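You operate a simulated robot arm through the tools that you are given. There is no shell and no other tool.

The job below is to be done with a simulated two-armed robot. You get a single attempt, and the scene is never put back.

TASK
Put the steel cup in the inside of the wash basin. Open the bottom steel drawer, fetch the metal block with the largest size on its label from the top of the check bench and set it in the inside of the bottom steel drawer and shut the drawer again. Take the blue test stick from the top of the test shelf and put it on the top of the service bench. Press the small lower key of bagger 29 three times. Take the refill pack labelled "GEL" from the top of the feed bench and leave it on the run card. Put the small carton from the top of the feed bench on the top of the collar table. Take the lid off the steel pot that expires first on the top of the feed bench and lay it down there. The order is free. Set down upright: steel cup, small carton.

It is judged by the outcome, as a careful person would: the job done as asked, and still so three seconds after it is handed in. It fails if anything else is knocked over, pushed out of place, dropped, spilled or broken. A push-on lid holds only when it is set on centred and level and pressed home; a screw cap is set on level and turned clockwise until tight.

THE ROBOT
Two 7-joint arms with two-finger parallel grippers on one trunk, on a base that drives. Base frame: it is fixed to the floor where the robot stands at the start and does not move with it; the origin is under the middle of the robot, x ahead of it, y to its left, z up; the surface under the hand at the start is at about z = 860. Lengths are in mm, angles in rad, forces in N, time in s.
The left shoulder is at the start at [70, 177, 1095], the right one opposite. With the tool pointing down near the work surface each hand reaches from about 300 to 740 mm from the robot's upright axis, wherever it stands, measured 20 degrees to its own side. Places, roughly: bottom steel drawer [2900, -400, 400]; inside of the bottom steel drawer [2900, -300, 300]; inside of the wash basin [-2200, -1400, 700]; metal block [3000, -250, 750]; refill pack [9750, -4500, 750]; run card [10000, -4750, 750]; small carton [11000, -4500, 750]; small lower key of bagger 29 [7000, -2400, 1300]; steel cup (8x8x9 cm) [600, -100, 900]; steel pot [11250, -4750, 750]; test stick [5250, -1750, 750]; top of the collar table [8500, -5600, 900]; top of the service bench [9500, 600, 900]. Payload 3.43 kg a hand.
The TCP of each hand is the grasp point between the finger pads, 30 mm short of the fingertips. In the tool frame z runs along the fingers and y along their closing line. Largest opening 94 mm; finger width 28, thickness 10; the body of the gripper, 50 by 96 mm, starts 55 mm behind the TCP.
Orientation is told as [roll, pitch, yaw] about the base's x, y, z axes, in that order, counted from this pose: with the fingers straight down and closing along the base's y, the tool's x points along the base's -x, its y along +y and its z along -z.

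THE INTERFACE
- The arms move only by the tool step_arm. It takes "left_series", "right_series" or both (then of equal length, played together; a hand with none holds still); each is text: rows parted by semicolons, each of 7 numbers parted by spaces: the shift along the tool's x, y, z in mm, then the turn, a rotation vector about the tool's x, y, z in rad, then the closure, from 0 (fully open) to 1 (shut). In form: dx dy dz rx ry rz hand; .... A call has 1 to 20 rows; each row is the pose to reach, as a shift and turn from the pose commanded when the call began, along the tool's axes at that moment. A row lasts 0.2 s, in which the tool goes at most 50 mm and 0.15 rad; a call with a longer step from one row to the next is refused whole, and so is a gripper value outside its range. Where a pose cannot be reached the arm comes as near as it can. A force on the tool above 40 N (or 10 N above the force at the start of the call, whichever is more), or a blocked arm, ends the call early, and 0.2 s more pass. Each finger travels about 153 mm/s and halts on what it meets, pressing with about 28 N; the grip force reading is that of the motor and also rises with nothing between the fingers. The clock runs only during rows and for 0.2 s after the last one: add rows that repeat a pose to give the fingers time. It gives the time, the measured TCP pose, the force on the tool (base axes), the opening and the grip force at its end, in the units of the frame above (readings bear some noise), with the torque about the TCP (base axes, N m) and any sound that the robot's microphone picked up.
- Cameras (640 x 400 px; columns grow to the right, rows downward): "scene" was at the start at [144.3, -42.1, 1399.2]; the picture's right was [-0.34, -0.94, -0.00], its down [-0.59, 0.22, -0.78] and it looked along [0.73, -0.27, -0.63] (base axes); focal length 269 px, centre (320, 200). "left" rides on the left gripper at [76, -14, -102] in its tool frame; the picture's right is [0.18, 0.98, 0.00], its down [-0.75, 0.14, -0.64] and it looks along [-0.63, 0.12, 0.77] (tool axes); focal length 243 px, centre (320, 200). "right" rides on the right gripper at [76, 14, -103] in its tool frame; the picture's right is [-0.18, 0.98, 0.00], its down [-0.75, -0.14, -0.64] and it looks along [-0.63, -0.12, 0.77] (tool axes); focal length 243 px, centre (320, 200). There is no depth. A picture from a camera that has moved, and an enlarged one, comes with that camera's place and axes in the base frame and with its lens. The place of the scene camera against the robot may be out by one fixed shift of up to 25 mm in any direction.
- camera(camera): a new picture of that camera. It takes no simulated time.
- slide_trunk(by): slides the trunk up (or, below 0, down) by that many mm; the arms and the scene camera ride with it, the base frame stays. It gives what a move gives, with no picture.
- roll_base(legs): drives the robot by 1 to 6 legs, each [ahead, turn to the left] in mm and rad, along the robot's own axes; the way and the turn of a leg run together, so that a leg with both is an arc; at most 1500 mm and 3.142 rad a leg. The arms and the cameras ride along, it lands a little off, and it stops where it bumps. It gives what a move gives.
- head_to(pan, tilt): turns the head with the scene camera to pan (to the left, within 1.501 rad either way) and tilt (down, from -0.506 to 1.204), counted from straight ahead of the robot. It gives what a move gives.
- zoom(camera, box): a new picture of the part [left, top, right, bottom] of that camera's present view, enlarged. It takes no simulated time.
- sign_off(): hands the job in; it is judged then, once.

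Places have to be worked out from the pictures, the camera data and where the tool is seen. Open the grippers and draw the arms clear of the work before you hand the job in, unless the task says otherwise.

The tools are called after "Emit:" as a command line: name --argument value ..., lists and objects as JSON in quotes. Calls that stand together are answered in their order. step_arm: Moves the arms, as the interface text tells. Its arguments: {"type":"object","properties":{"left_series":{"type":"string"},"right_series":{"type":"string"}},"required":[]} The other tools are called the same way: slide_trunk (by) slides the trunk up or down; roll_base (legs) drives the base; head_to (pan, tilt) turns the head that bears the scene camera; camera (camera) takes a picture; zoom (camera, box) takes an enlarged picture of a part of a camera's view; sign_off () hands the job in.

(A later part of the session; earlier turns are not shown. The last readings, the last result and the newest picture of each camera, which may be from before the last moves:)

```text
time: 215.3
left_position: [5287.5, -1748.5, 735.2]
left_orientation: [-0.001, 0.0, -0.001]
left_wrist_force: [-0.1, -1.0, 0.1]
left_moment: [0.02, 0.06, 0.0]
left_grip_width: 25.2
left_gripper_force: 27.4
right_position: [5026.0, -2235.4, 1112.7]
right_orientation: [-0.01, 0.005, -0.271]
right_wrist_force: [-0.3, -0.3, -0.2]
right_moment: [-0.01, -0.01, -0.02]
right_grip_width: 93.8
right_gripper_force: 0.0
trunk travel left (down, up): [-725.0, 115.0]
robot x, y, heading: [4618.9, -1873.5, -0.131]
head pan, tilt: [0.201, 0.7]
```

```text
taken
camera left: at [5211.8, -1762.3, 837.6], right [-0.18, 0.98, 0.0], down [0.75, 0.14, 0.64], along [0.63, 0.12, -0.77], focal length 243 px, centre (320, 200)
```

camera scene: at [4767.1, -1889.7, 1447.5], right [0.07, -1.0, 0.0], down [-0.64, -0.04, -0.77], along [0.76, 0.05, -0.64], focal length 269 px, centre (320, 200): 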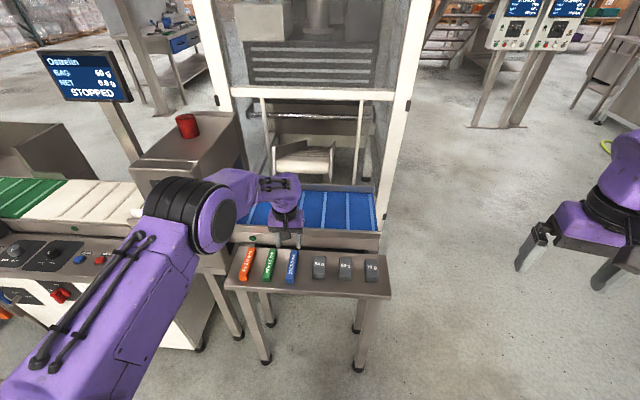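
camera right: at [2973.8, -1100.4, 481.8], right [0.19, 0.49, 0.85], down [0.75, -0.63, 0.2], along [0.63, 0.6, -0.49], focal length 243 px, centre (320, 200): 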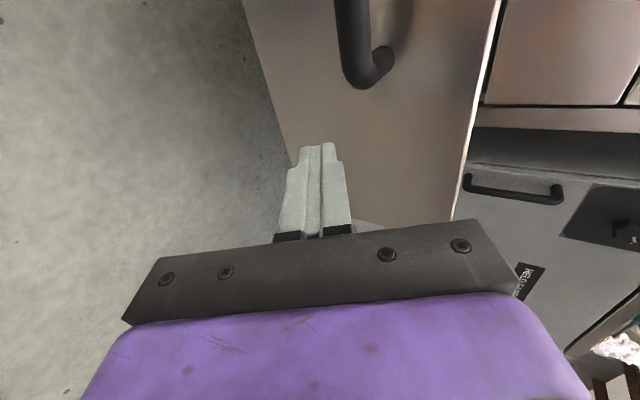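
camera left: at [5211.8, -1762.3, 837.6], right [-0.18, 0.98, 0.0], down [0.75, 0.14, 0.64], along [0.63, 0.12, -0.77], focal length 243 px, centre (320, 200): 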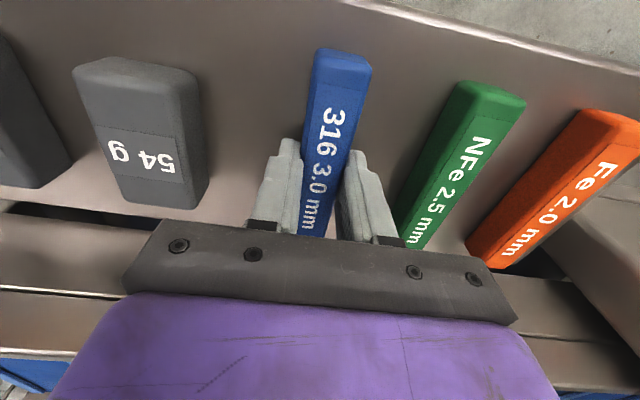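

Gripped the blue stick at 25 mm. I lift it straight up.

Emit:
step_arm --left_series "0 0 -15 0 0 0 1; 0 0 -45 0 0 0 1; 0 0 -85 0 0 0 1; 0 0 -130 0 0 0 1; 0 0 -175 0 0 0 1; 0 0 -220 0 0 0 1; 0 0 -265 0 0 0 1; 0 0 -300 0 0 0 1; 0 0 -300 0 0 0 1"

Emit:
camera --camera "left"

Emit:
camera --camera "scene"

```text
time: 217.3
left_position: [5287.4, -1749.5, 1034.0]
left_orientation: [-0.003, -0.003, -0.002]
left_wrist_force: [-0.3, -0.8, -0.9]
left_moment: [0.0, 0.0, 0.02]
left_grip_width: 25.1
left_gripper_force: 28.1
right_position: [5026.9, -2235.4, 1112.7]
right_orientation: [-0.012, 0.007, -0.273]
right_wrist_force: [-1.0, -0.2, -0.6]
right_moment: [0.01, -0.01, -0.01]
right_grip_width: 94.1
right_gripper_force: 0.0
trunk travel left (down, up): [-725.0, 115.0]
robot x, y, heading: [4617.4, -1876.5, -0.136]
head pan, tilt: [0.201, 0.7]
```

```text
taken
camera left: at [5212.0, -1762.7, 1136.7], right [-0.18, 0.98, 0.0], down [0.75, 0.14, 0.64], along [0.63, 0.12, -0.77], focal length 243 px, centre (320, 200)
```

left: 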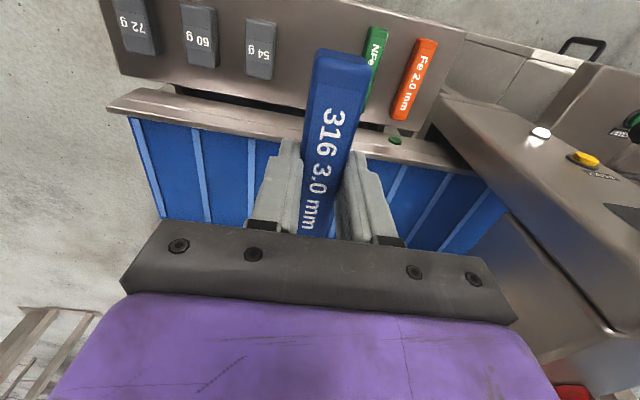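

```text
taken
camera scene: at [4768.5, -1889.4, 1447.3], right [0.07, -1.0, 0.0], down [-0.64, -0.04, -0.76], along [0.76, 0.05, -0.64], focal length 269 px, centre (320, 200)
```

scene: 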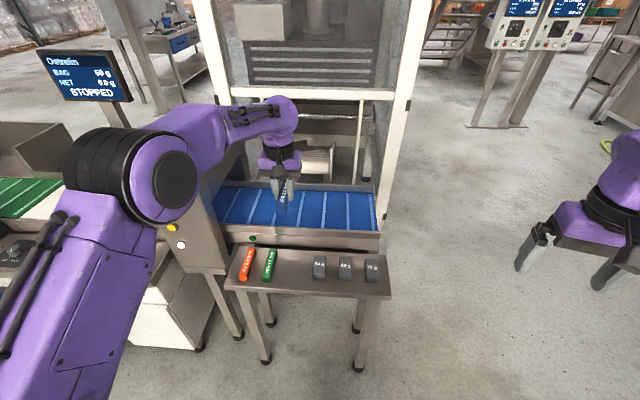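

The blue stick is secure. I draw the left hand back, then look toward the bagger consoles.

Emit:
step_arm --left_series "30 0 -20 0 0 0 1; 65 5 -40 0 0 0 1; 100 10 -60 0 0 0 1; 135 20 -80 0 0 0 1; 165 30 -90 0 0 0 1; 165 30 -90 0 0 0 1"

Emit:
head_to --pan -0.15 --tilt 0.1

Emit:
camera --camera "scene"

Emit:
zoom --camera "scene" --box '[330, 120, 490, 220]'

```text
time: 218.7
left_position: [5120.4, -1717.3, 1125.4]
left_orientation: [0.001, 0.0, -0.002]
left_wrist_force: [0.5, -0.8, -1.8]
left_moment: [0.01, 0.03, 0.02]
left_grip_width: 25.3
left_gripper_force: 28.5
right_position: [5027.8, -2236.2, 1111.7]
right_orientation: [-0.01, 0.006, -0.273]
right_wrist_force: [-0.2, 0.6, -0.8]
right_moment: [-0.04, 0.03, -0.02]
right_grip_width: 94.1
right_gripper_force: 0.2
trunk travel left (down, up): [-725.0, 115.0]
robot x, y, heading: [4620.0, -1872.8, -0.135]
head pan, tilt: [0.201, 0.7]
```

```text
time: 219.7
left_position: [5119.9, -1716.0, 1126.2]
left_orientation: [0.0, -0.001, -0.004]
left_wrist_force: [-0.3, 0.4, -0.2]
left_moment: [0.01, 0.0, 0.0]
left_grip_width: 25.2
left_gripper_force: 27.9
right_position: [5027.1, -2233.9, 1113.9]
right_orientation: [-0.011, 0.006, -0.274]
right_wrist_force: [-0.6, -1.3, 0.1]
right_moment: [0.07, -0.01, -0.01]
right_grip_width: 93.9
right_gripper_force: 0.1
trunk travel left (down, up): [-725.0, 115.0]
robot x, y, heading: [4618.6, -1878.1, -0.137]
head pan, tilt: [-0.15, 0.099]
```

```text
taken
camera scene: at [4771.5, -1920.9, 1502.1], right [-0.28, -0.96, 0.0], down [-0.1, 0.03, -0.99], along [0.95, -0.28, -0.1], focal length 269 px, centre (320, 200)
```

scene: 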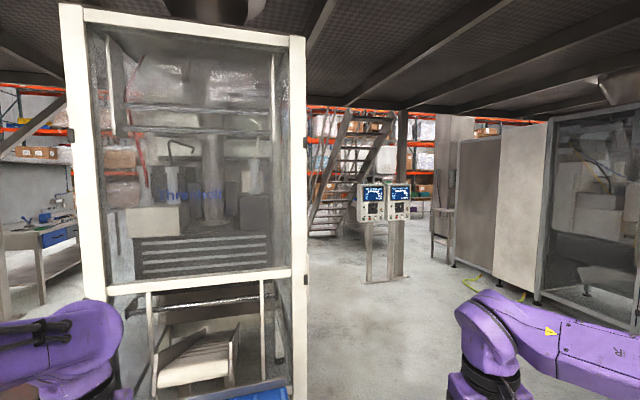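

```text
4.00 times, centred on (410, 170) of scene
camera zoom: at [4771.5, -1920.9, 1502.1], right [-0.28, -0.96, 0.0], down [-0.1, 0.03, -0.99], along [0.95, -0.28, -0.1], focal length 1077 px, centre (-40, 320)
```

zoom: 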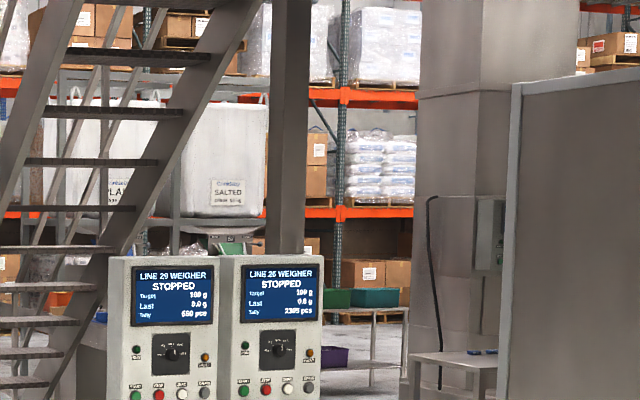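

Those two consoles are weighers for lines 29/26, further away. The bagger 29 should be near [7000, -2400], hidden behind the white-framed machine. I back off and drive around the right side of the test shelf to see it.

Emit:
roll_base --legs '[[-150, 0], [0, -0.6], [900, 0], [0, 0.7]]'

Emit:
head_to --pan 0.1 --tilt 0.15

Emit:
camera --camera "scene"

```text
time: 229.1
left_position: [5629.3, -2255.3, 1126.5]
left_orientation: [0.001, -0.003, 0.116]
left_wrist_force: [1.1, 0.6, -1.3]
left_moment: [-0.02, -0.01, 0.0]
left_grip_width: 24.9
left_gripper_force: 28.4
right_position: [5597.2, -2781.1, 1113.1]
right_orientation: [-0.01, 0.005, -0.158]
right_wrist_force: [-0.1, 0.5, 0.2]
right_moment: [-0.04, 0.02, 0.01]
right_grip_width: 94.0
right_gripper_force: 0.0
trunk travel left (down, up): [-725.0, 115.0]
robot x, y, heading: [5152.5, -2470.2, -0.022]
head pan, tilt: [-0.15, 0.099]
```

```text
time: 229.9
left_position: [5629.9, -2254.8, 1127.1]
left_orientation: [-0.001, -0.002, 0.116]
left_wrist_force: [-0.1, 1.0, -1.3]
left_moment: [0.01, 0.02, 0.01]
left_grip_width: 25.1
left_gripper_force: 27.7
right_position: [5597.4, -2780.4, 1114.0]
right_orientation: [-0.014, 0.007, -0.157]
right_wrist_force: [-0.6, -1.1, -0.3]
right_moment: [-0.01, -0.03, 0.03]
right_grip_width: 94.1
right_gripper_force: 0.1
trunk travel left (down, up): [-725.0, 115.0]
robot x, y, heading: [5147.7, -2472.5, -0.018]
head pan, tilt: [0.099, 0.15]
```

```text
taken
camera scene: at [5307.5, -2476.4, 1497.5], right [0.08, -1.0, 0.0], down [-0.15, -0.01, -0.99], along [0.99, 0.08, -0.15], focal length 269 px, centre (320, 200)
```

scene: 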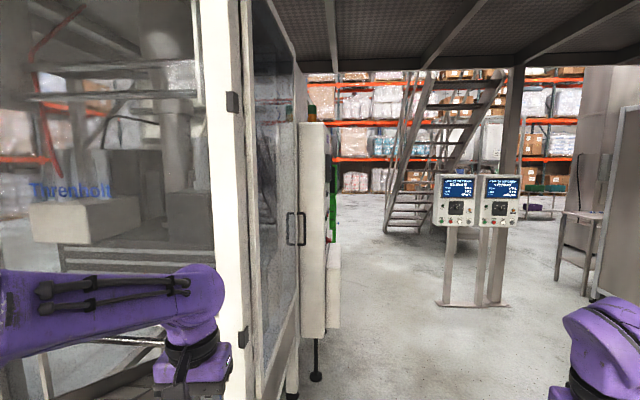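

A control cabinet sticks out on the right side of the machine near image (318, 220). Zooming in.

Emit:
zoom --camera "scene" --box '[260, 90, 380, 390]'

Emit:
head_to --pan 0.0 --tilt 0.6

Emit:
camera --camera "scene"

```text
1.33 times, centred on (320, 240) of scene
camera zoom: at [5307.5, -2476.4, 1497.5], right [0.08, -1.0, 0.0], down [-0.15, -0.01, -0.99], along [0.99, 0.08, -0.15], focal length 359 px, centre (320, 147)
```

zoom: 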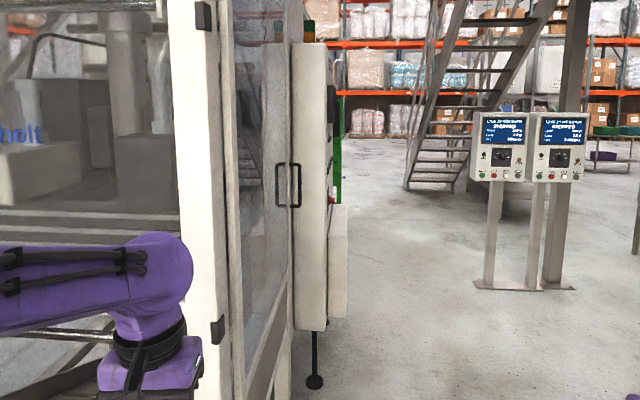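

```text
time: 230.8
left_position: [5631.5, -2254.2, 1126.5]
left_orientation: [0.001, -0.002, 0.114]
left_wrist_force: [0.0, 0.6, 0.6]
left_moment: [0.01, 0.01, 0.02]
left_grip_width: 25.2
left_gripper_force: 27.6
right_position: [5596.4, -2780.2, 1113.1]
right_orientation: [-0.011, 0.006, -0.157]
right_wrist_force: [0.5, 0.3, -0.5]
right_moment: [-0.01, -0.01, -0.02]
right_grip_width: 93.9
right_gripper_force: 0.0
trunk travel left (down, up): [-725.0, 115.0]
robot x, y, heading: [5151.0, -2474.2, -0.023]
head pan, tilt: [0.0, 0.6]
```

```text
taken
camera scene: at [5303.4, -2485.7, 1456.1], right [-0.02, -1.0, 0.0], down [-0.56, 0.01, -0.83], along [0.83, -0.02, -0.56], focal length 269 px, centre (320, 200)
```

scene: 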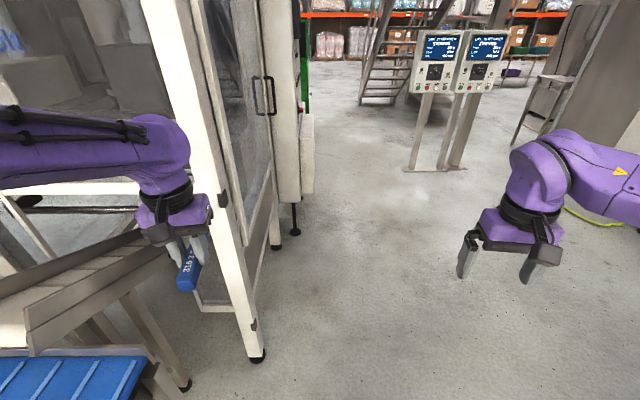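

The cabinet at x≈7000 shows its face toward -y (y≈-2370), so I must stand south of it facing +y. I drive around to about [6800, -3100].

Emit:
roll_base --legs '[[0, -0.34], [1000, 0], [765, 0], [0, 1.93]]'

Emit:
head_to --pan -0.1 --tilt 0.2

Emit:
camera --camera "scene"

```text
time: 245.4
left_position: [6574.8, -2613.2, 1126.2]
left_orientation: [0.0, -0.003, 1.724]
left_wrist_force: [0.9, 0.2, -0.1]
left_moment: [0.0, 0.0, 0.05]
left_grip_width: 25.0
left_gripper_force: 28.1
right_position: [7101.7, -2626.8, 1113.2]
right_orientation: [-0.012, 0.007, 1.452]
right_wrist_force: [-0.9, 0.0, 0.1]
right_moment: [0.01, 0.0, -0.03]
right_grip_width: 94.0
right_gripper_force: 0.0
trunk travel left (down, up): [-725.0, 115.0]
robot x, y, heading: [6807.2, -3082.0, 1.594]
head pan, tilt: [0.0, 0.6]
```

```text
time: 246.3
left_position: [6575.2, -2613.8, 1125.3]
left_orientation: [0.0, -0.002, 1.724]
left_wrist_force: [0.1, -0.3, -1.0]
left_moment: [0.02, 0.03, 0.01]
left_grip_width: 25.3
left_gripper_force: 27.9
right_position: [7100.9, -2625.8, 1112.2]
right_orientation: [-0.014, 0.006, 1.451]
right_wrist_force: [-0.5, -0.3, -0.2]
right_moment: [-0.04, 0.0, 0.03]
right_grip_width: 93.9
right_gripper_force: 0.0
trunk travel left (down, up): [-725.0, 115.0]
robot x, y, heading: [6812.1, -3087.5, 1.589]
head pan, tilt: [-0.099, 0.201]
```

```text
taken
camera scene: at [6828.5, -2952.8, 1492.7], right [1.0, -0.08, 0.0], down [-0.02, -0.2, -0.98], along [0.08, 0.98, -0.2], focal length 269 px, centre (320, 200)
```

scene: 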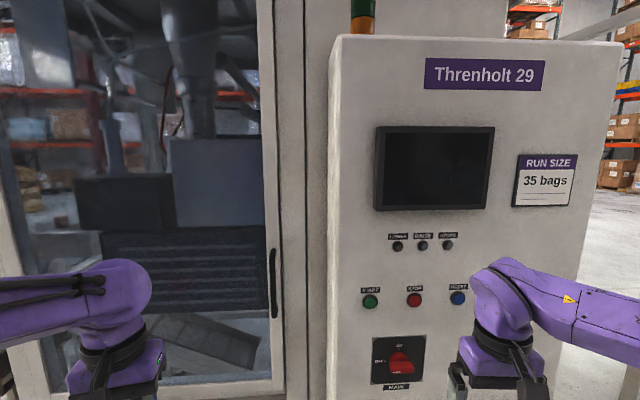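

Emit:
zoom --camera "scene" --box '[350, 210, 510, 330]'

Emit:
zoom --camera "scene" --box '[330, 20, 630, 220]'

Emit:
zoom --camera "scene" --box '[350, 300, 500, 400]'

```text
3.33 times, centred on (430, 270) of scene
camera zoom: at [6828.5, -2952.8, 1492.7], right [1.0, -0.08, 0.0], down [-0.02, -0.2, -0.98], along [0.08, 0.98, -0.2], focal length 898 px, centre (-47, -33)
```

zoom: 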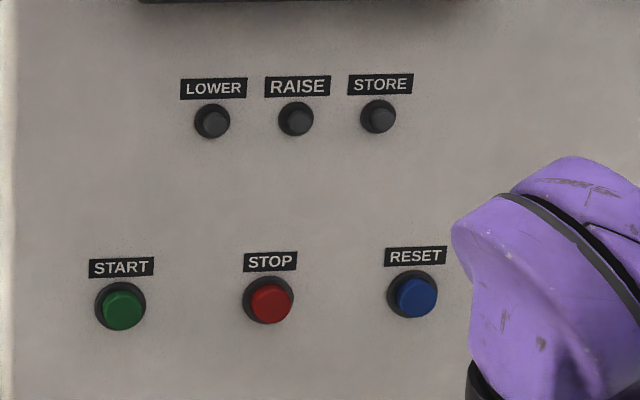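

```text
2.00 times, centred on (480, 120) of scene
camera zoom: at [6828.5, -2952.8, 1492.7], right [1.0, -0.08, 0.0], down [-0.02, -0.2, -0.98], along [0.08, 0.98, -0.2], focal length 539 px, centre (0, 360)
```

zoom: 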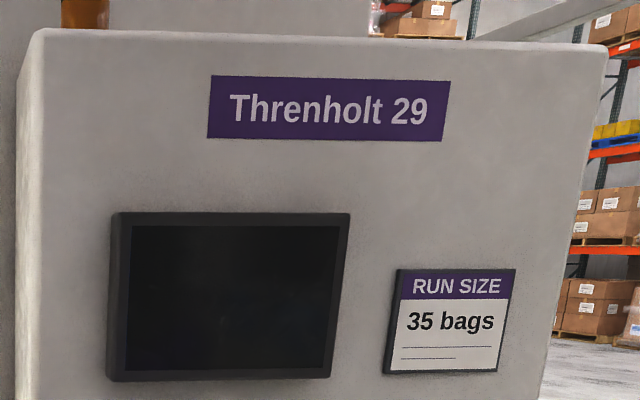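

```text
4.00 times, centred on (425, 350) of scene
camera zoom: at [6828.5, -2952.8, 1492.7], right [1.0, -0.08, 0.0], down [-0.02, -0.2, -0.98], along [0.08, 0.98, -0.2], focal length 1077 px, centre (-100, -400)
```

zoom: 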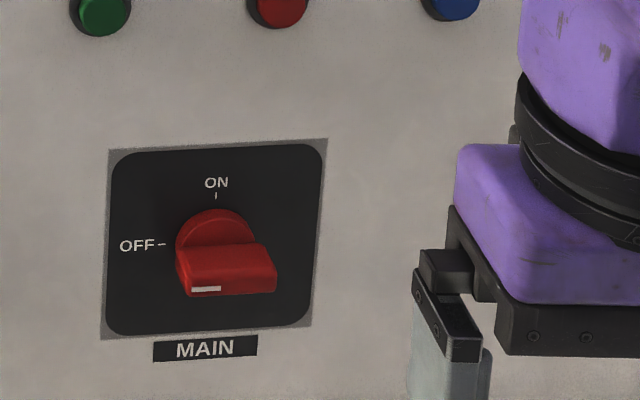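

The panel is "Threnholt 29", with three small keys LOWER / RAISE / STORE; the "small lower key" is the small one labelled LOWER at roughly [7040, -2390, 1265]. I raise the trunk and turn the right hand to point forward, fingers closed, staying ~130 mm off the panel.

Emit:
slide_trunk --by 110

Emit:
step_arm --right_series "-8 7 -4 0 -0.143 0 0.5; -16 14 -8 0 -0.286 0 1; -24 21 -11 0 -0.429 0 1; -32 28 -15 0 -0.571 0 1; -40 35 -18 0 -0.714 0 1; -48 42 -22 0 -0.857 0 1; -56 49 -26 0 -1.0 0 1; -64 56 -30 0 -1.143 0 1; -72 63 -34 0 -1.286 0 1; -80 70 -37 0 -1.429 0 1; -87 77 -40 0 -1.571 0 1; -87 77 -40 0 -1.571 0 1"

Emit:
camera --camera "scene"

Emit:
camera --camera "right"

```text
time: 247.7
left_position: [6575.1, -2612.7, 1237.4]
left_orientation: [0.0, -0.002, 1.725]
left_wrist_force: [-0.4, 0.5, -0.9]
left_moment: [0.04, -0.01, -0.01]
left_grip_width: 25.1
left_gripper_force: 27.8
right_position: [7101.5, -2625.4, 1222.3]
right_orientation: [-0.014, 0.007, 1.453]
right_wrist_force: [0.0, 0.8, -0.5]
right_moment: [-0.03, -0.01, -0.02]
right_grip_width: 94.1
right_gripper_force: 0.0
trunk travel left (down, up): [-835.0, 5.0]
robot x, y, heading: [6807.7, -3082.8, 1.594]
head pan, tilt: [-0.099, 0.201]
```

```text
time: 250.3
left_position: [6574.4, -2614.6, 1234.9]
left_orientation: [0.0, -0.002, 1.725]
left_wrist_force: [0.4, -0.2, -0.9]
left_moment: [-0.01, -0.02, 0.01]
left_grip_width: 25.2
left_gripper_force: 28.0
right_position: [7035.9, -2530.6, 1261.1]
right_orientation: [-1.263, -1.56, 2.713]
right_wrist_force: [-0.6, 0.3, 0.7]
right_moment: [-0.01, 0.02, -0.03]
right_grip_width: 0.0
right_gripper_force: 28.5
trunk travel left (down, up): [-835.0, 5.0]
robot x, y, heading: [6808.5, -3083.2, 1.592]
head pan, tilt: [-0.099, 0.201]
```

```text
taken
camera scene: at [6828.9, -2953.1, 1602.8], right [1.0, -0.08, 0.0], down [-0.02, -0.2, -0.98], along [0.08, 0.98, -0.2], focal length 269 px, centre (320, 200)
```

scene: 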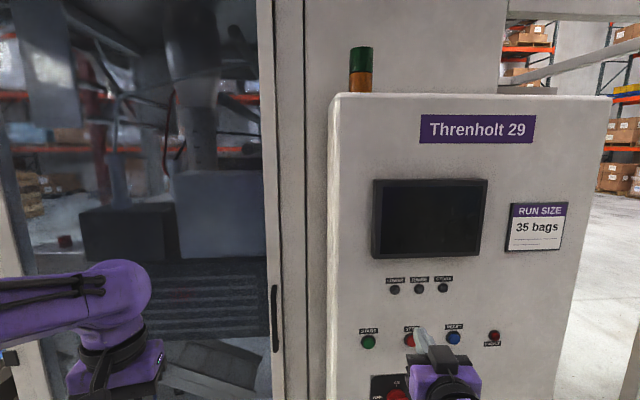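

```text
taken
camera right: at [7010.2, -2633.0, 1184.8], right [-0.98, 0.12, 0.17], down [0.06, -0.65, 0.76], along [0.2, 0.75, 0.63], focal length 243 px, centre (320, 200)
```

right: 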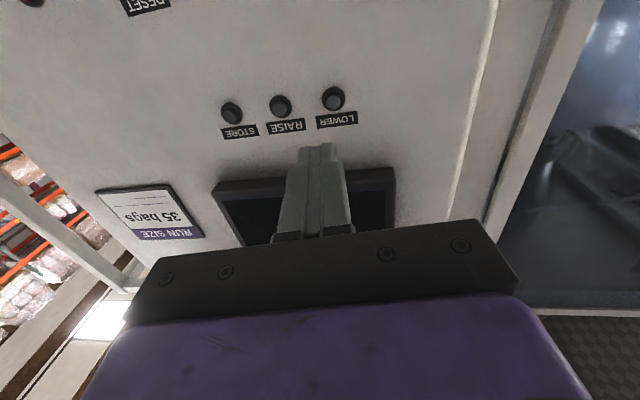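

The hand camera puts the LOWER key at about [7041, -2373, 1266]. I square the hand to the panel, line it up and go 50 mm closer for a second measurement.

Emit:
step_arm --right_series "-2 0.5 17 -0.04 0 0 1; -3.5 0.7 34 -0.08 0 0 1; -4.5 0.9 51 -0.117 0 0 1; -4.5 0.9 51 -0.117 0 0 1"

Emit:
camera --camera "right"

Emit:
zoom --camera "right" --box '[240, 60, 400, 180]'

Emit:
zoom --camera "scene" --box '[350, 260, 500, 390]'

```text
time: 251.3
left_position: [6574.0, -2612.9, 1235.1]
left_orientation: [0.0, -0.002, 1.724]
left_wrist_force: [-0.7, 1.3, -0.2]
left_moment: [0.0, 0.0, -0.01]
left_grip_width: 25.2
left_gripper_force: 28.0
right_position: [7038.6, -2480.0, 1265.7]
right_orientation: [-1.085, -1.559, 2.654]
right_wrist_force: [-0.1, 1.4, -0.1]
right_moment: [0.01, -0.02, -0.03]
right_grip_width: 0.0
right_gripper_force: 27.9
trunk travel left (down, up): [-835.0, 5.0]
robot x, y, heading: [6808.7, -3084.9, 1.592]
head pan, tilt: [-0.099, 0.201]
```

```text
taken
camera right: at [7025.5, -2583.7, 1188.9], right [-0.98, 0.0, 0.17], down [0.13, -0.64, 0.76], along [0.11, 0.77, 0.63], focal length 243 px, centre (320, 200)
```

right: 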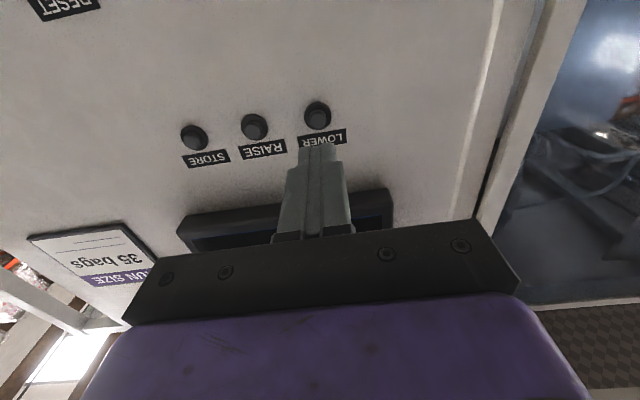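

```text
3.33 times, centred on (320, 120) of right
camera zoom: at [7025.5, -2583.7, 1188.9], right [-0.98, 0.0, 0.17], down [0.13, -0.64, 0.76], along [0.11, 0.77, 0.63], focal length 809 px, centre (320, 467)
```

zoom: 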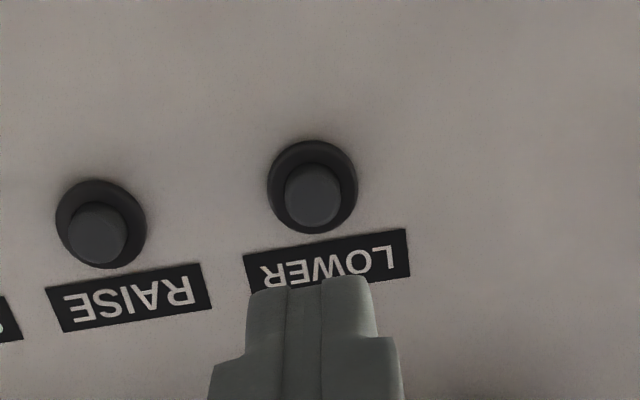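

```text
3.08 times, centred on (425, 325) of scene
camera zoom: at [6828.1, -2952.7, 1602.8], right [1.0, -0.08, 0.0], down [-0.02, -0.2, -0.98], along [0.08, 0.98, -0.2], focal length 829 px, centre (-3, -185)
```

zoom: 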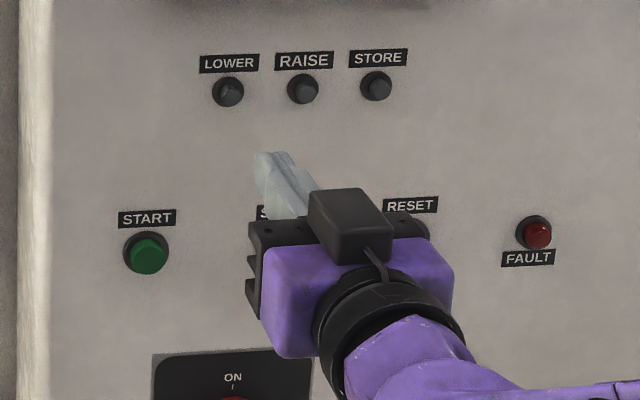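

Key relative to the fingertips: about 1.6 mm to +x, level in height, some 65 mm ahead. I approach 52 mm.

Emit:
step_arm --right_series "0 -1.5 20 0 0 0 1; 0 -1.5 40 0 0 0 1; 0 -1.5 52 0 0 0 1; 0 -1.5 52 0 0 0 1"

Emit:
zoom --camera "right" --box '[240, 80, 400, 200]'

Emit:
zoom --camera "scene" --box '[370, 260, 470, 350]'

```text
time: 252.3
left_position: [6575.8, -2612.9, 1235.4]
left_orientation: [0.0, 0.0, 1.723]
left_wrist_force: [-0.5, -0.2, -1.1]
left_moment: [-0.01, 0.03, 0.0]
left_grip_width: 25.0
left_gripper_force: 27.8
right_position: [7039.2, -2428.0, 1265.7]
right_orientation: [-1.071, -1.559, 2.64]
right_wrist_force: [0.1, 0.5, 0.0]
right_moment: [0.01, 0.01, 0.0]
right_grip_width: 0.0
right_gripper_force: 27.6
trunk travel left (down, up): [-835.0, 5.0]
robot x, y, heading: [6811.2, -3082.7, 1.59]
head pan, tilt: [-0.099, 0.201]
```

```text
3.33 times, centred on (320, 140) of right
camera zoom: at [7025.7, -2532.3, 1189.0], right [-0.98, 0.0, 0.17], down [0.13, -0.64, 0.76], along [0.11, 0.77, 0.63], focal length 809 px, centre (320, 400)
```

zoom: 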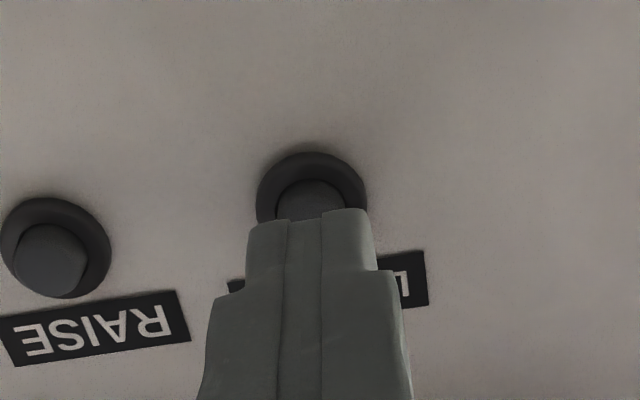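

```text
4.44 times, centred on (420, 305) of scene
camera zoom: at [6828.7, -2953.0, 1602.8], right [1.0, -0.08, 0.0], down [-0.02, -0.2, -0.98], along [0.08, 0.98, -0.2], focal length 1197 px, centre (-124, -267)
```

zoom: 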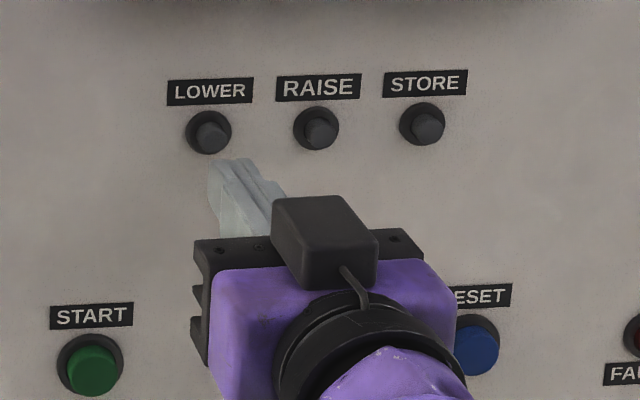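

Refined: key face near [7041, -2375, 1268]. I shift 2 mm up and right, then creep forward toward contact.

Emit:
step_arm --right_series "-2 -2 5 0 0 0 1; -2 -2 10 0 0 0 1; -2 -2 14 0 0 0 1; -2 -2 17 0 0 0 1; -2 -2 20 0 0 0 1; -2 -2 20 0 0 0 1"

Emit:
zoom --camera "right" --box '[240, 80, 400, 200]'

Emit:
zoom --camera "scene" --box '[370, 260, 470, 350]'

```text
time: 253.7
left_position: [6573.1, -2614.3, 1235.4]
left_orientation: [-0.001, -0.002, 1.725]
left_wrist_force: [-0.2, -0.6, -0.2]
left_moment: [0.01, 0.03, -0.01]
left_grip_width: 25.3
left_gripper_force: 28.2
right_position: [7043.2, -2407.5, 1268.1]
right_orientation: [-1.052, -1.558, 2.623]
right_wrist_force: [0.6, -0.6, 0.1]
right_moment: [0.0, 0.01, 0.0]
right_grip_width: 0.0
right_gripper_force: 27.8
trunk travel left (down, up): [-835.0, 5.0]
robot x, y, heading: [6810.0, -3085.8, 1.587]
head pan, tilt: [-0.099, 0.201]
```

```text
3.33 times, centred on (320, 140) of right
camera zoom: at [7028.9, -2511.7, 1191.9], right [-0.98, 0.0, 0.17], down [0.13, -0.64, 0.76], along [0.11, 0.77, 0.63], focal length 809 px, centre (320, 400)
```

zoom: 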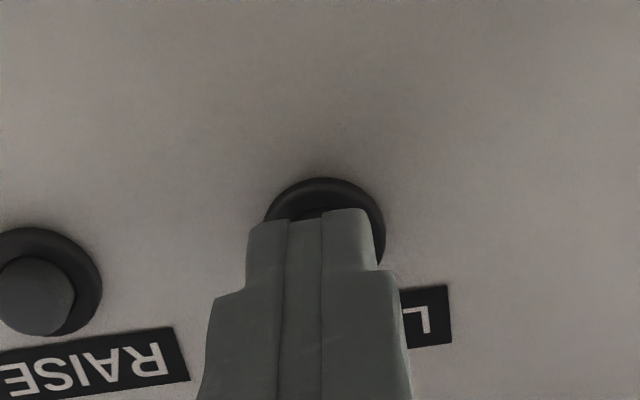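

```text
4.44 times, centred on (420, 305) of scene
camera zoom: at [6828.5, -2952.8, 1602.8], right [1.0, -0.08, 0.0], down [-0.02, -0.2, -0.98], along [0.08, 0.98, -0.2], focal length 1197 px, centre (-124, -267)
```

zoom: 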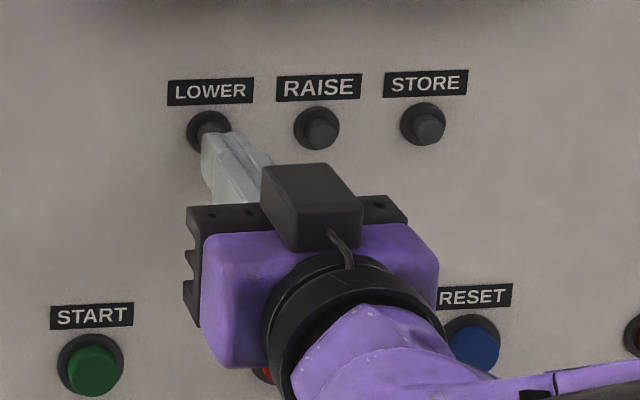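

Fingertips cover the LOWER key and sit just in front of it. First press: I push forward in 2 mm steps watching force and sound.

Emit:
step_arm --right_series "0 1 2 0 0 0 1; 0 1 4 0 0 0 1; 0 1 6 0 0 0 1; 0 1 6 0 0 0 1"

```text
time: 254.7
left_position: [6574.0, -2613.4, 1235.4]
left_orientation: [0.0, -0.002, 1.725]
left_wrist_force: [-0.8, -0.1, -0.3]
left_moment: [0.0, -0.02, 0.0]
left_grip_width: 25.1
left_gripper_force: 27.8
right_position: [7042.1, -2402.2, 1268.2]
right_orientation: [-1.091, -1.557, 2.663]
right_wrist_force: [-1.1, -1.3, -0.7]
right_moment: [-0.02, -0.01, 0.03]
right_grip_width: 0.1
right_gripper_force: 27.7
trunk travel left (down, up): [-835.0, 5.0]
robot x, y, heading: [6809.1, -3081.7, 1.588]
head pan, tilt: [-0.099, 0.201]
heard: click
```

A click: press one registered. I retract 15 mm to release the key fully.

Emit:
step_arm --right_series "0 0 -5 0 0 0 1; 0 0 -10 0 0 0 1; 0 0 -15 0 0 0 1; 0 0 -15 0 0 0 1; 0 0 -15 0 0 0 1"

Emit:
zoom --camera "scene" --box '[350, 170, 500, 300]'

Emit:
zoom --camera "right" --box '[240, 80, 400, 200]'

```text
time: 255.9
left_position: [6574.2, -2613.0, 1235.7]
left_orientation: [0.001, 0.0, 1.724]
left_wrist_force: [-1.3, -0.2, -0.2]
left_moment: [0.05, -0.04, -0.01]
left_grip_width: 25.2
left_gripper_force: 28.0
right_position: [7041.7, -2416.5, 1267.2]
right_orientation: [-1.091, -1.559, 2.659]
right_wrist_force: [0.9, 1.0, -0.6]
right_moment: [0.03, 0.01, 0.01]
right_grip_width: 0.0
right_gripper_force: 28.0
trunk travel left (down, up): [-835.0, 5.0]
robot x, y, heading: [6806.7, -3081.7, 1.587]
head pan, tilt: [-0.099, 0.201]
```

```text
3.08 times, centred on (425, 235) of scene
camera zoom: at [6828.5, -2952.6, 1602.7], right [1.0, -0.08, 0.0], down [-0.02, -0.2, -0.98], along [0.08, 0.98, -0.2], focal length 829 px, centre (-3, 92)
```

zoom: 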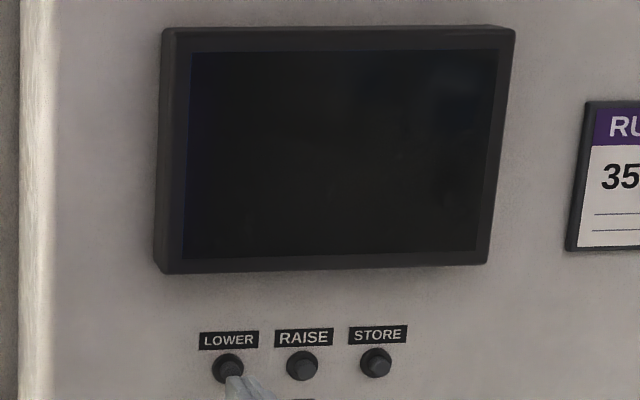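

```text
3.33 times, centred on (320, 140) of right
camera zoom: at [7028.2, -2520.5, 1190.9], right [-0.98, 0.0, 0.17], down [0.13, -0.64, 0.76], along [0.11, 0.77, 0.63], focal length 809 px, centre (320, 400)
```

zoom: 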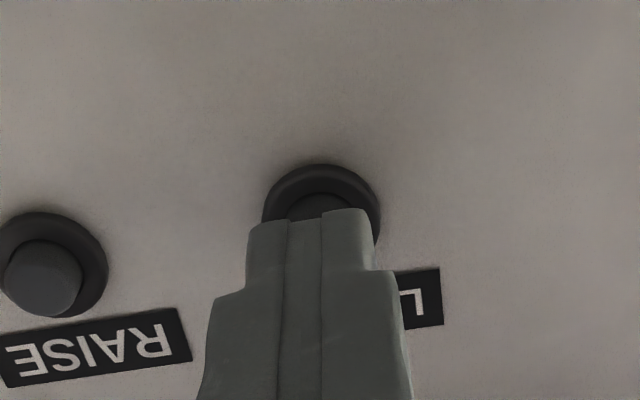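

Second press: forward 15 mm to the same depth, hold, and back out again.

Emit:
step_arm --right_series "0 0 5 0 0 0 1; 0 0 10 0 0 0 1; 0 0 13 0 0 0 1; 0 0 15 0 0 0 1; 0 0 15 0 0 0 1; 0 0 10 0 0 0 1; 0 0 5 0 0 0 1; 0 0 0 0 0 0 1; 0 0 0 0 0 0 1"

```text
time: 257.9
left_position: [6574.5, -2613.6, 1236.7]
left_orientation: [-0.001, -0.003, 1.724]
left_wrist_force: [-0.3, 0.7, -0.2]
left_moment: [0.01, 0.04, 0.02]
left_grip_width: 25.2
left_gripper_force: 27.6
right_position: [7041.5, -2417.5, 1267.0]
right_orientation: [-1.073, -1.559, 2.642]
right_wrist_force: [0.0, 0.8, 0.5]
right_moment: [0.01, 0.05, 0.0]
right_grip_width: 0.0
right_gripper_force: 28.3
trunk travel left (down, up): [-835.0, 5.0]
robot x, y, heading: [6814.4, -3085.9, 1.592]
head pan, tilt: [-0.099, 0.201]
```

No click this time, so that push was not deep enough. I push again slightly deeper, in small steps.

Emit:
step_arm --right_series "0 0 5 0 0 0 1; 0 0 10 0 0 0 1; 0 0 13 0 0 0 1; 0 0 15 0 0 0 1; 0 0 16 0 0 0 1; 0 0 17 0 0 0 1; 0 0 17 0 0 0 1"

```text
time: 259.5
left_position: [6575.1, -2613.5, 1236.1]
left_orientation: [0.0, -0.003, 1.724]
left_wrist_force: [0.1, -0.8, -0.4]
left_moment: [-0.02, 0.0, -0.02]
left_grip_width: 25.3
left_gripper_force: 28.1
right_position: [7040.6, -2400.7, 1268.2]
right_orientation: [-1.089, -1.559, 2.66]
right_wrist_force: [0.6, -2.9, -1.6]
right_moment: [-0.04, 0.02, -0.01]
right_grip_width: 0.0
right_gripper_force: 27.5
trunk travel left (down, up): [-835.0, 5.0]
robot x, y, heading: [6811.3, -3085.0, 1.592]
head pan, tilt: [-0.099, 0.201]
heard: click
```

Second click heard. I release fully (15+ mm back).

Emit:
step_arm --right_series "0 0 -6 0 0 0 1; 0 0 -12 0 0 0 1; 0 0 -17 0 0 0 1; 0 0 -17 0 0 0 1; 0 0 -17 0 0 0 1"

Emit:
zoom --camera "right" --box '[240, 80, 400, 200]'

```text
time: 260.7
left_position: [6573.8, -2613.1, 1236.4]
left_orientation: [0.0, -0.002, 1.724]
left_wrist_force: [-0.7, -0.8, -0.5]
left_moment: [0.0, 0.01, 0.04]
left_grip_width: 25.0
left_gripper_force: 28.0
right_position: [7042.9, -2416.8, 1266.7]
right_orientation: [-1.096, -1.559, 2.667]
right_wrist_force: [-0.2, -0.2, 0.4]
right_moment: [0.01, -0.02, -0.01]
right_grip_width: 0.0
right_gripper_force: 28.2
trunk travel left (down, up): [-835.0, 5.0]
robot x, y, heading: [6809.2, -3083.1, 1.588]
head pan, tilt: [-0.099, 0.201]
```

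```text
3.33 times, centred on (320, 140) of right
camera zoom: at [7028.0, -2520.9, 1190.8], right [-0.98, 0.0, 0.17], down [0.13, -0.64, 0.76], along [0.11, 0.77, 0.63], focal length 809 px, centre (320, 400)
```

zoom: 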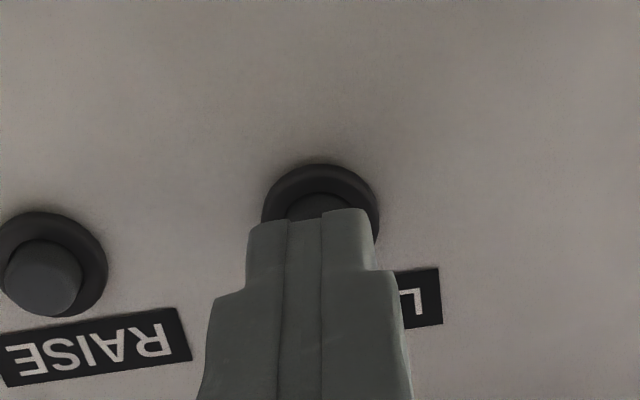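

The key has sprung back out. Third press, same depth as the one that clicked.

Emit:
step_arm --right_series "0 0 5 0 0 0 1; 0 0 10 0 0 0 1; 0 0 13 0 0 0 1; 0 0 15 0 0 0 1; 0 0 16 0 0 0 1; 0 0 17 0 0 0 1; 0 0 17 0 0 0 1"

```text
time: 262.3
left_position: [6575.8, -2614.3, 1235.6]
left_orientation: [0.0, -0.001, 1.724]
left_wrist_force: [0.1, 0.4, -0.5]
left_moment: [0.02, 0.03, 0.01]
left_grip_width: 25.2
left_gripper_force: 28.2
right_position: [7041.9, -2399.9, 1268.5]
right_orientation: [-1.107, -1.559, 2.68]
right_wrist_force: [0.4, -4.6, -2.3]
right_moment: [-0.03, 0.01, 0.02]
right_grip_width: 0.2
right_gripper_force: 28.3
trunk travel left (down, up): [-835.0, 5.0]
robot x, y, heading: [6808.7, -3082.7, 1.587]
head pan, tilt: [-0.099, 0.201]
heard: click
```

Third click: all three presses are in. I back the hand well away from the panel and look at it.

Emit:
step_arm --right_series "0 0 -10 0 0 0 1; 0 0 -30 0 0 0 1; 0 0 -60 0 0 0 1; 0 0 -95 0 0 0 1; 0 0 -120 0 0 0 1; 0 0 -120 0 0 0 1"

Emit:
camera --camera "scene"

```text
time: 263.7
left_position: [6573.8, -2612.4, 1235.3]
left_orientation: [-0.001, -0.002, 1.725]
left_wrist_force: [-0.1, 0.0, -1.4]
left_moment: [-0.01, -0.01, -0.04]
left_grip_width: 25.1
left_gripper_force: 27.8
right_position: [7039.0, -2519.4, 1268.8]
right_orientation: [-1.044, -1.559, 2.613]
right_wrist_force: [-0.2, -0.2, 0.0]
right_moment: [0.01, -0.01, 0.0]
right_grip_width: 0.1
right_gripper_force: 28.1
trunk travel left (down, up): [-835.0, 5.0]
robot x, y, heading: [6808.4, -3082.3, 1.588]
head pan, tilt: [-0.099, 0.201]
```

```text
taken
camera scene: at [6828.4, -2951.9, 1602.7], right [1.0, -0.08, 0.0], down [-0.02, -0.2, -0.98], along [0.08, 0.98, -0.2], focal length 269 px, centre (320, 200)
```

scene: 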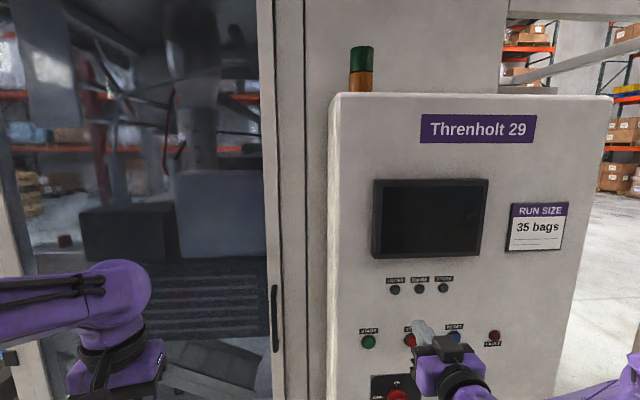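

Done there. I swing the right hand back to pointing down, open it, and lower the trunk again.

Emit:
step_arm --right_series "4 -5 -10 0 0.143 0 1; 8 -11 -19 0 0.286 0 1; 12 -16 -29 0 0.429 0 1; 16 -22 -38 0 0.571 0 1; 20 -27 -48 0 0.714 0 1; 24 -33 -58 0 0.857 0 0.5; 28 -38 -67 0 1.0 0 0; 32 -44 -77 0 1.143 0 0; 36 -50 -87 0 1.286 0 0; 40 -55 -96 0 1.429 0 0; 44 -61 -106 0 1.571 0 0; 44 -61 -106 0 1.571 0 0"

Emit:
slide_trunk --by -110

Emit:
camera --camera "left"

```text
time: 266.3
left_position: [6574.0, -2614.5, 1236.5]
left_orientation: [0.0, -0.003, 1.725]
left_wrist_force: [0.4, -0.5, 0.3]
left_moment: [0.0, -0.01, -0.02]
left_grip_width: 25.1
left_gripper_force: 27.7
right_position: [7096.3, -2615.7, 1228.1]
right_orientation: [-0.011, -0.134, 1.57]
right_wrist_force: [0.3, -0.2, 0.1]
right_moment: [0.06, -0.02, -0.01]
right_grip_width: 94.1
right_gripper_force: 0.1
right hand out of reach, approached as far as the arm can: row 11, 12
trunk travel left (down, up): [-835.0, 5.0]
robot x, y, heading: [6806.3, -3085.7, 1.591]
head pan, tilt: [-0.099, 0.201]
```

```text
time: 267.7
left_position: [6574.2, -2613.4, 1126.5]
left_orientation: [-0.001, -0.002, 1.725]
left_wrist_force: [-0.1, -0.5, 0.0]
left_moment: [0.01, 0.0, 0.03]
left_grip_width: 25.2
left_gripper_force: 27.9
right_position: [7097.7, -2615.6, 1118.9]
right_orientation: [-0.011, -0.137, 1.571]
right_wrist_force: [0.5, 0.3, -0.7]
right_moment: [0.01, 0.01, -0.01]
right_grip_width: 94.0
right_gripper_force: 0.0
trunk travel left (down, up): [-725.0, 115.0]
robot x, y, heading: [6807.7, -3084.7, 1.591]
head pan, tilt: [-0.099, 0.201]
```

```text
taken
camera left: at [6600.8, -2685.7, 1228.6], right [-0.94, -0.33, 0.0], down [-0.25, 0.72, 0.64], along [-0.21, 0.61, -0.77], focal length 243 px, centre (320, 200)
```

left: 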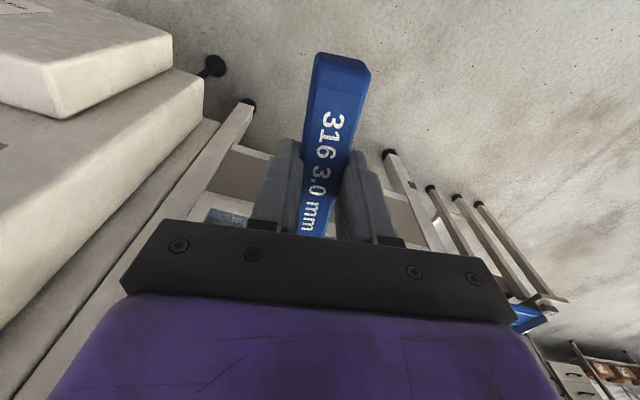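

Next is the service bench near [9500, 600] for the stick. I look right, toward +x, to plan the way.

Emit:
head_to --pan -1.3 --tilt 0.2

Emit:
camera --camera "scene"

Emit:
head_to --pan -0.6 --tilt 0.2

Emit:
camera --camera "scene"

```text
time: 269.1
left_position: [6574.8, -2613.8, 1126.1]
left_orientation: [0.002, -0.003, 1.723]
left_wrist_force: [0.5, 0.4, 0.0]
left_moment: [-0.02, 0.02, 0.02]
left_grip_width: 24.9
left_gripper_force: 28.0
right_position: [7096.9, -2614.5, 1119.8]
right_orientation: [-0.01, -0.136, 1.572]
right_wrist_force: [0.0, -0.6, -0.6]
right_moment: [0.02, -0.03, -0.01]
right_grip_width: 94.1
right_gripper_force: 0.0
trunk travel left (down, up): [-725.0, 115.0]
robot x, y, heading: [6810.8, -3084.9, 1.587]
head pan, tilt: [-1.3, 0.201]
```

```text
taken
camera scene: at [6910.3, -3018.9, 1492.8], right [0.29, -0.96, 0.0], down [-0.19, -0.06, -0.98], along [0.94, 0.28, -0.2], focal length 269 px, centre (320, 200)
```

scene: 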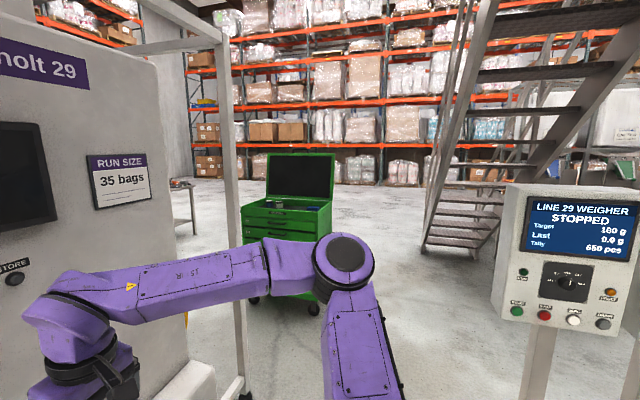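

```text
time: 270.2
left_position: [6574.1, -2613.0, 1126.2]
left_orientation: [-0.002, -0.001, 1.724]
left_wrist_force: [0.3, 0.1, -1.0]
left_moment: [0.01, -0.01, 0.04]
left_grip_width: 25.2
left_gripper_force: 28.0
right_position: [7097.6, -2616.5, 1118.1]
right_orientation: [-0.011, -0.135, 1.571]
right_wrist_force: [-0.6, 0.4, 0.3]
right_moment: [0.0, 0.01, 0.04]
right_grip_width: 94.0
right_gripper_force: 0.2
trunk travel left (down, up): [-725.0, 115.0]
robot x, y, heading: [6811.7, -3082.4, 1.588]
head pan, tilt: [-0.6, 0.201]
```

```text
taken
camera scene: at [6872.3, -2967.8, 1492.8], right [0.84, -0.55, 0.0], down [-0.11, -0.17, -0.98], along [0.54, 0.82, -0.2], focal length 269 px, centre (320, 200)
```

scene: 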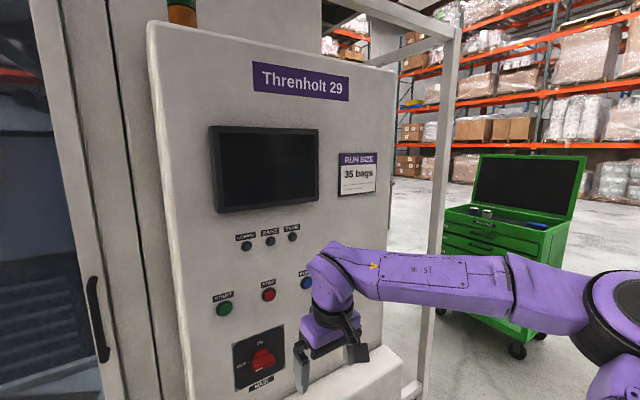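

The way leads along +x between the bagger cabinet and the weigher console, then past a green tool cart. I drive along a centred lane and look again.

Emit:
roll_base --legs '[[0, -1.47], [1450, 0]]'

Emit:
head_to --pan 0.7 --tilt 0.3

Emit:
camera --camera "scene"

Emit:
head_to --pan -0.3 --tilt 0.25

Emit:
camera --camera "scene"

```text
time: 278.6
left_position: [8431.0, -2607.1, 1046.6]
left_orientation: [0.026, 0.107, 0.291]
left_wrist_force: [-3.9, -0.6, 0.6]
left_moment: [0.15, -0.36, -0.02]
left_grip_width: 25.4
left_gripper_force: 27.7
right_position: [8512.4, -3101.7, 1047.5]
right_orientation: [-0.014, -0.082, 0.193]
right_wrist_force: [-9.1, -0.3, -2.4]
right_moment: [-0.05, -0.78, -0.05]
right_grip_width: 93.9
right_gripper_force: 0.2
trunk travel left (down, up): [-725.0, 115.0]
robot x, y, heading: [7820.8, -2930.8, 0.155]
head pan, tilt: [-0.6, 0.201]
stopped in leg 2: the robot was blocked; the commanded pose is now the measured one
```

```text
time: 280.1
left_position: [8315.7, -2608.2, 1084.6]
left_orientation: [0.006, 0.044, 0.297]
left_wrist_force: [-1.3, 0.7, 0.0]
left_moment: [-0.07, -0.02, 0.02]
left_grip_width: 25.0
left_gripper_force: 28.0
right_position: [8408.7, -3119.7, 1103.6]
right_orientation: [-0.032, -0.213, 0.132]
right_wrist_force: [-2.0, 1.0, 0.3]
right_moment: [-0.1, -0.05, -0.01]
right_grip_width: 93.8
right_gripper_force: 0.1
trunk travel left (down, up): [-725.0, 115.0]
robot x, y, heading: [7820.0, -2931.1, 0.161]
head pan, tilt: [0.7, 0.3]
```

```text
taken
camera scene: at [7937.3, -2853.4, 1483.1], right [0.76, -0.65, 0.01], down [-0.19, -0.23, -0.95], along [0.62, 0.72, -0.3], focal length 269 px, centre (320, 200)
```

scene: 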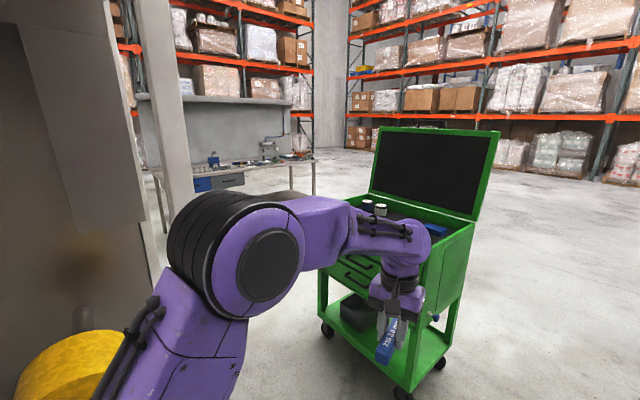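

```text
time: 281.3
left_position: [8318.4, -2617.6, 1086.4]
left_orientation: [0.016, 0.043, 0.294]
left_wrist_force: [0.0, 0.4, 0.0]
left_moment: [0.0, -0.03, 0.01]
left_grip_width: 25.4
left_gripper_force: 28.3
right_position: [8406.0, -3109.0, 1093.5]
right_orientation: [-0.024, -0.163, 0.205]
right_wrist_force: [-0.3, 0.1, 0.0]
right_moment: [0.01, 0.01, 0.04]
right_grip_width: 94.0
right_gripper_force: 0.1
trunk travel left (down, up): [-725.0, 115.0]
robot x, y, heading: [7818.3, -2933.6, 0.16]
head pan, tilt: [-0.3, 0.25]
```

```text
taken
camera scene: at [7971.7, -2948.5, 1488.3], right [-0.14, -0.99, 0.0], down [-0.24, 0.03, -0.97], along [0.96, -0.13, -0.25], focal length 269 px, centre (320, 200)
```

scene: 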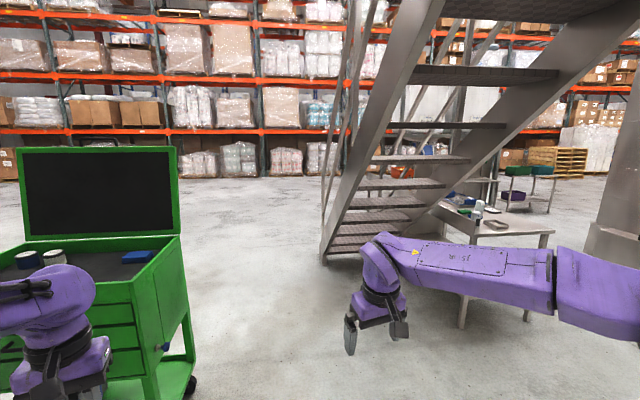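

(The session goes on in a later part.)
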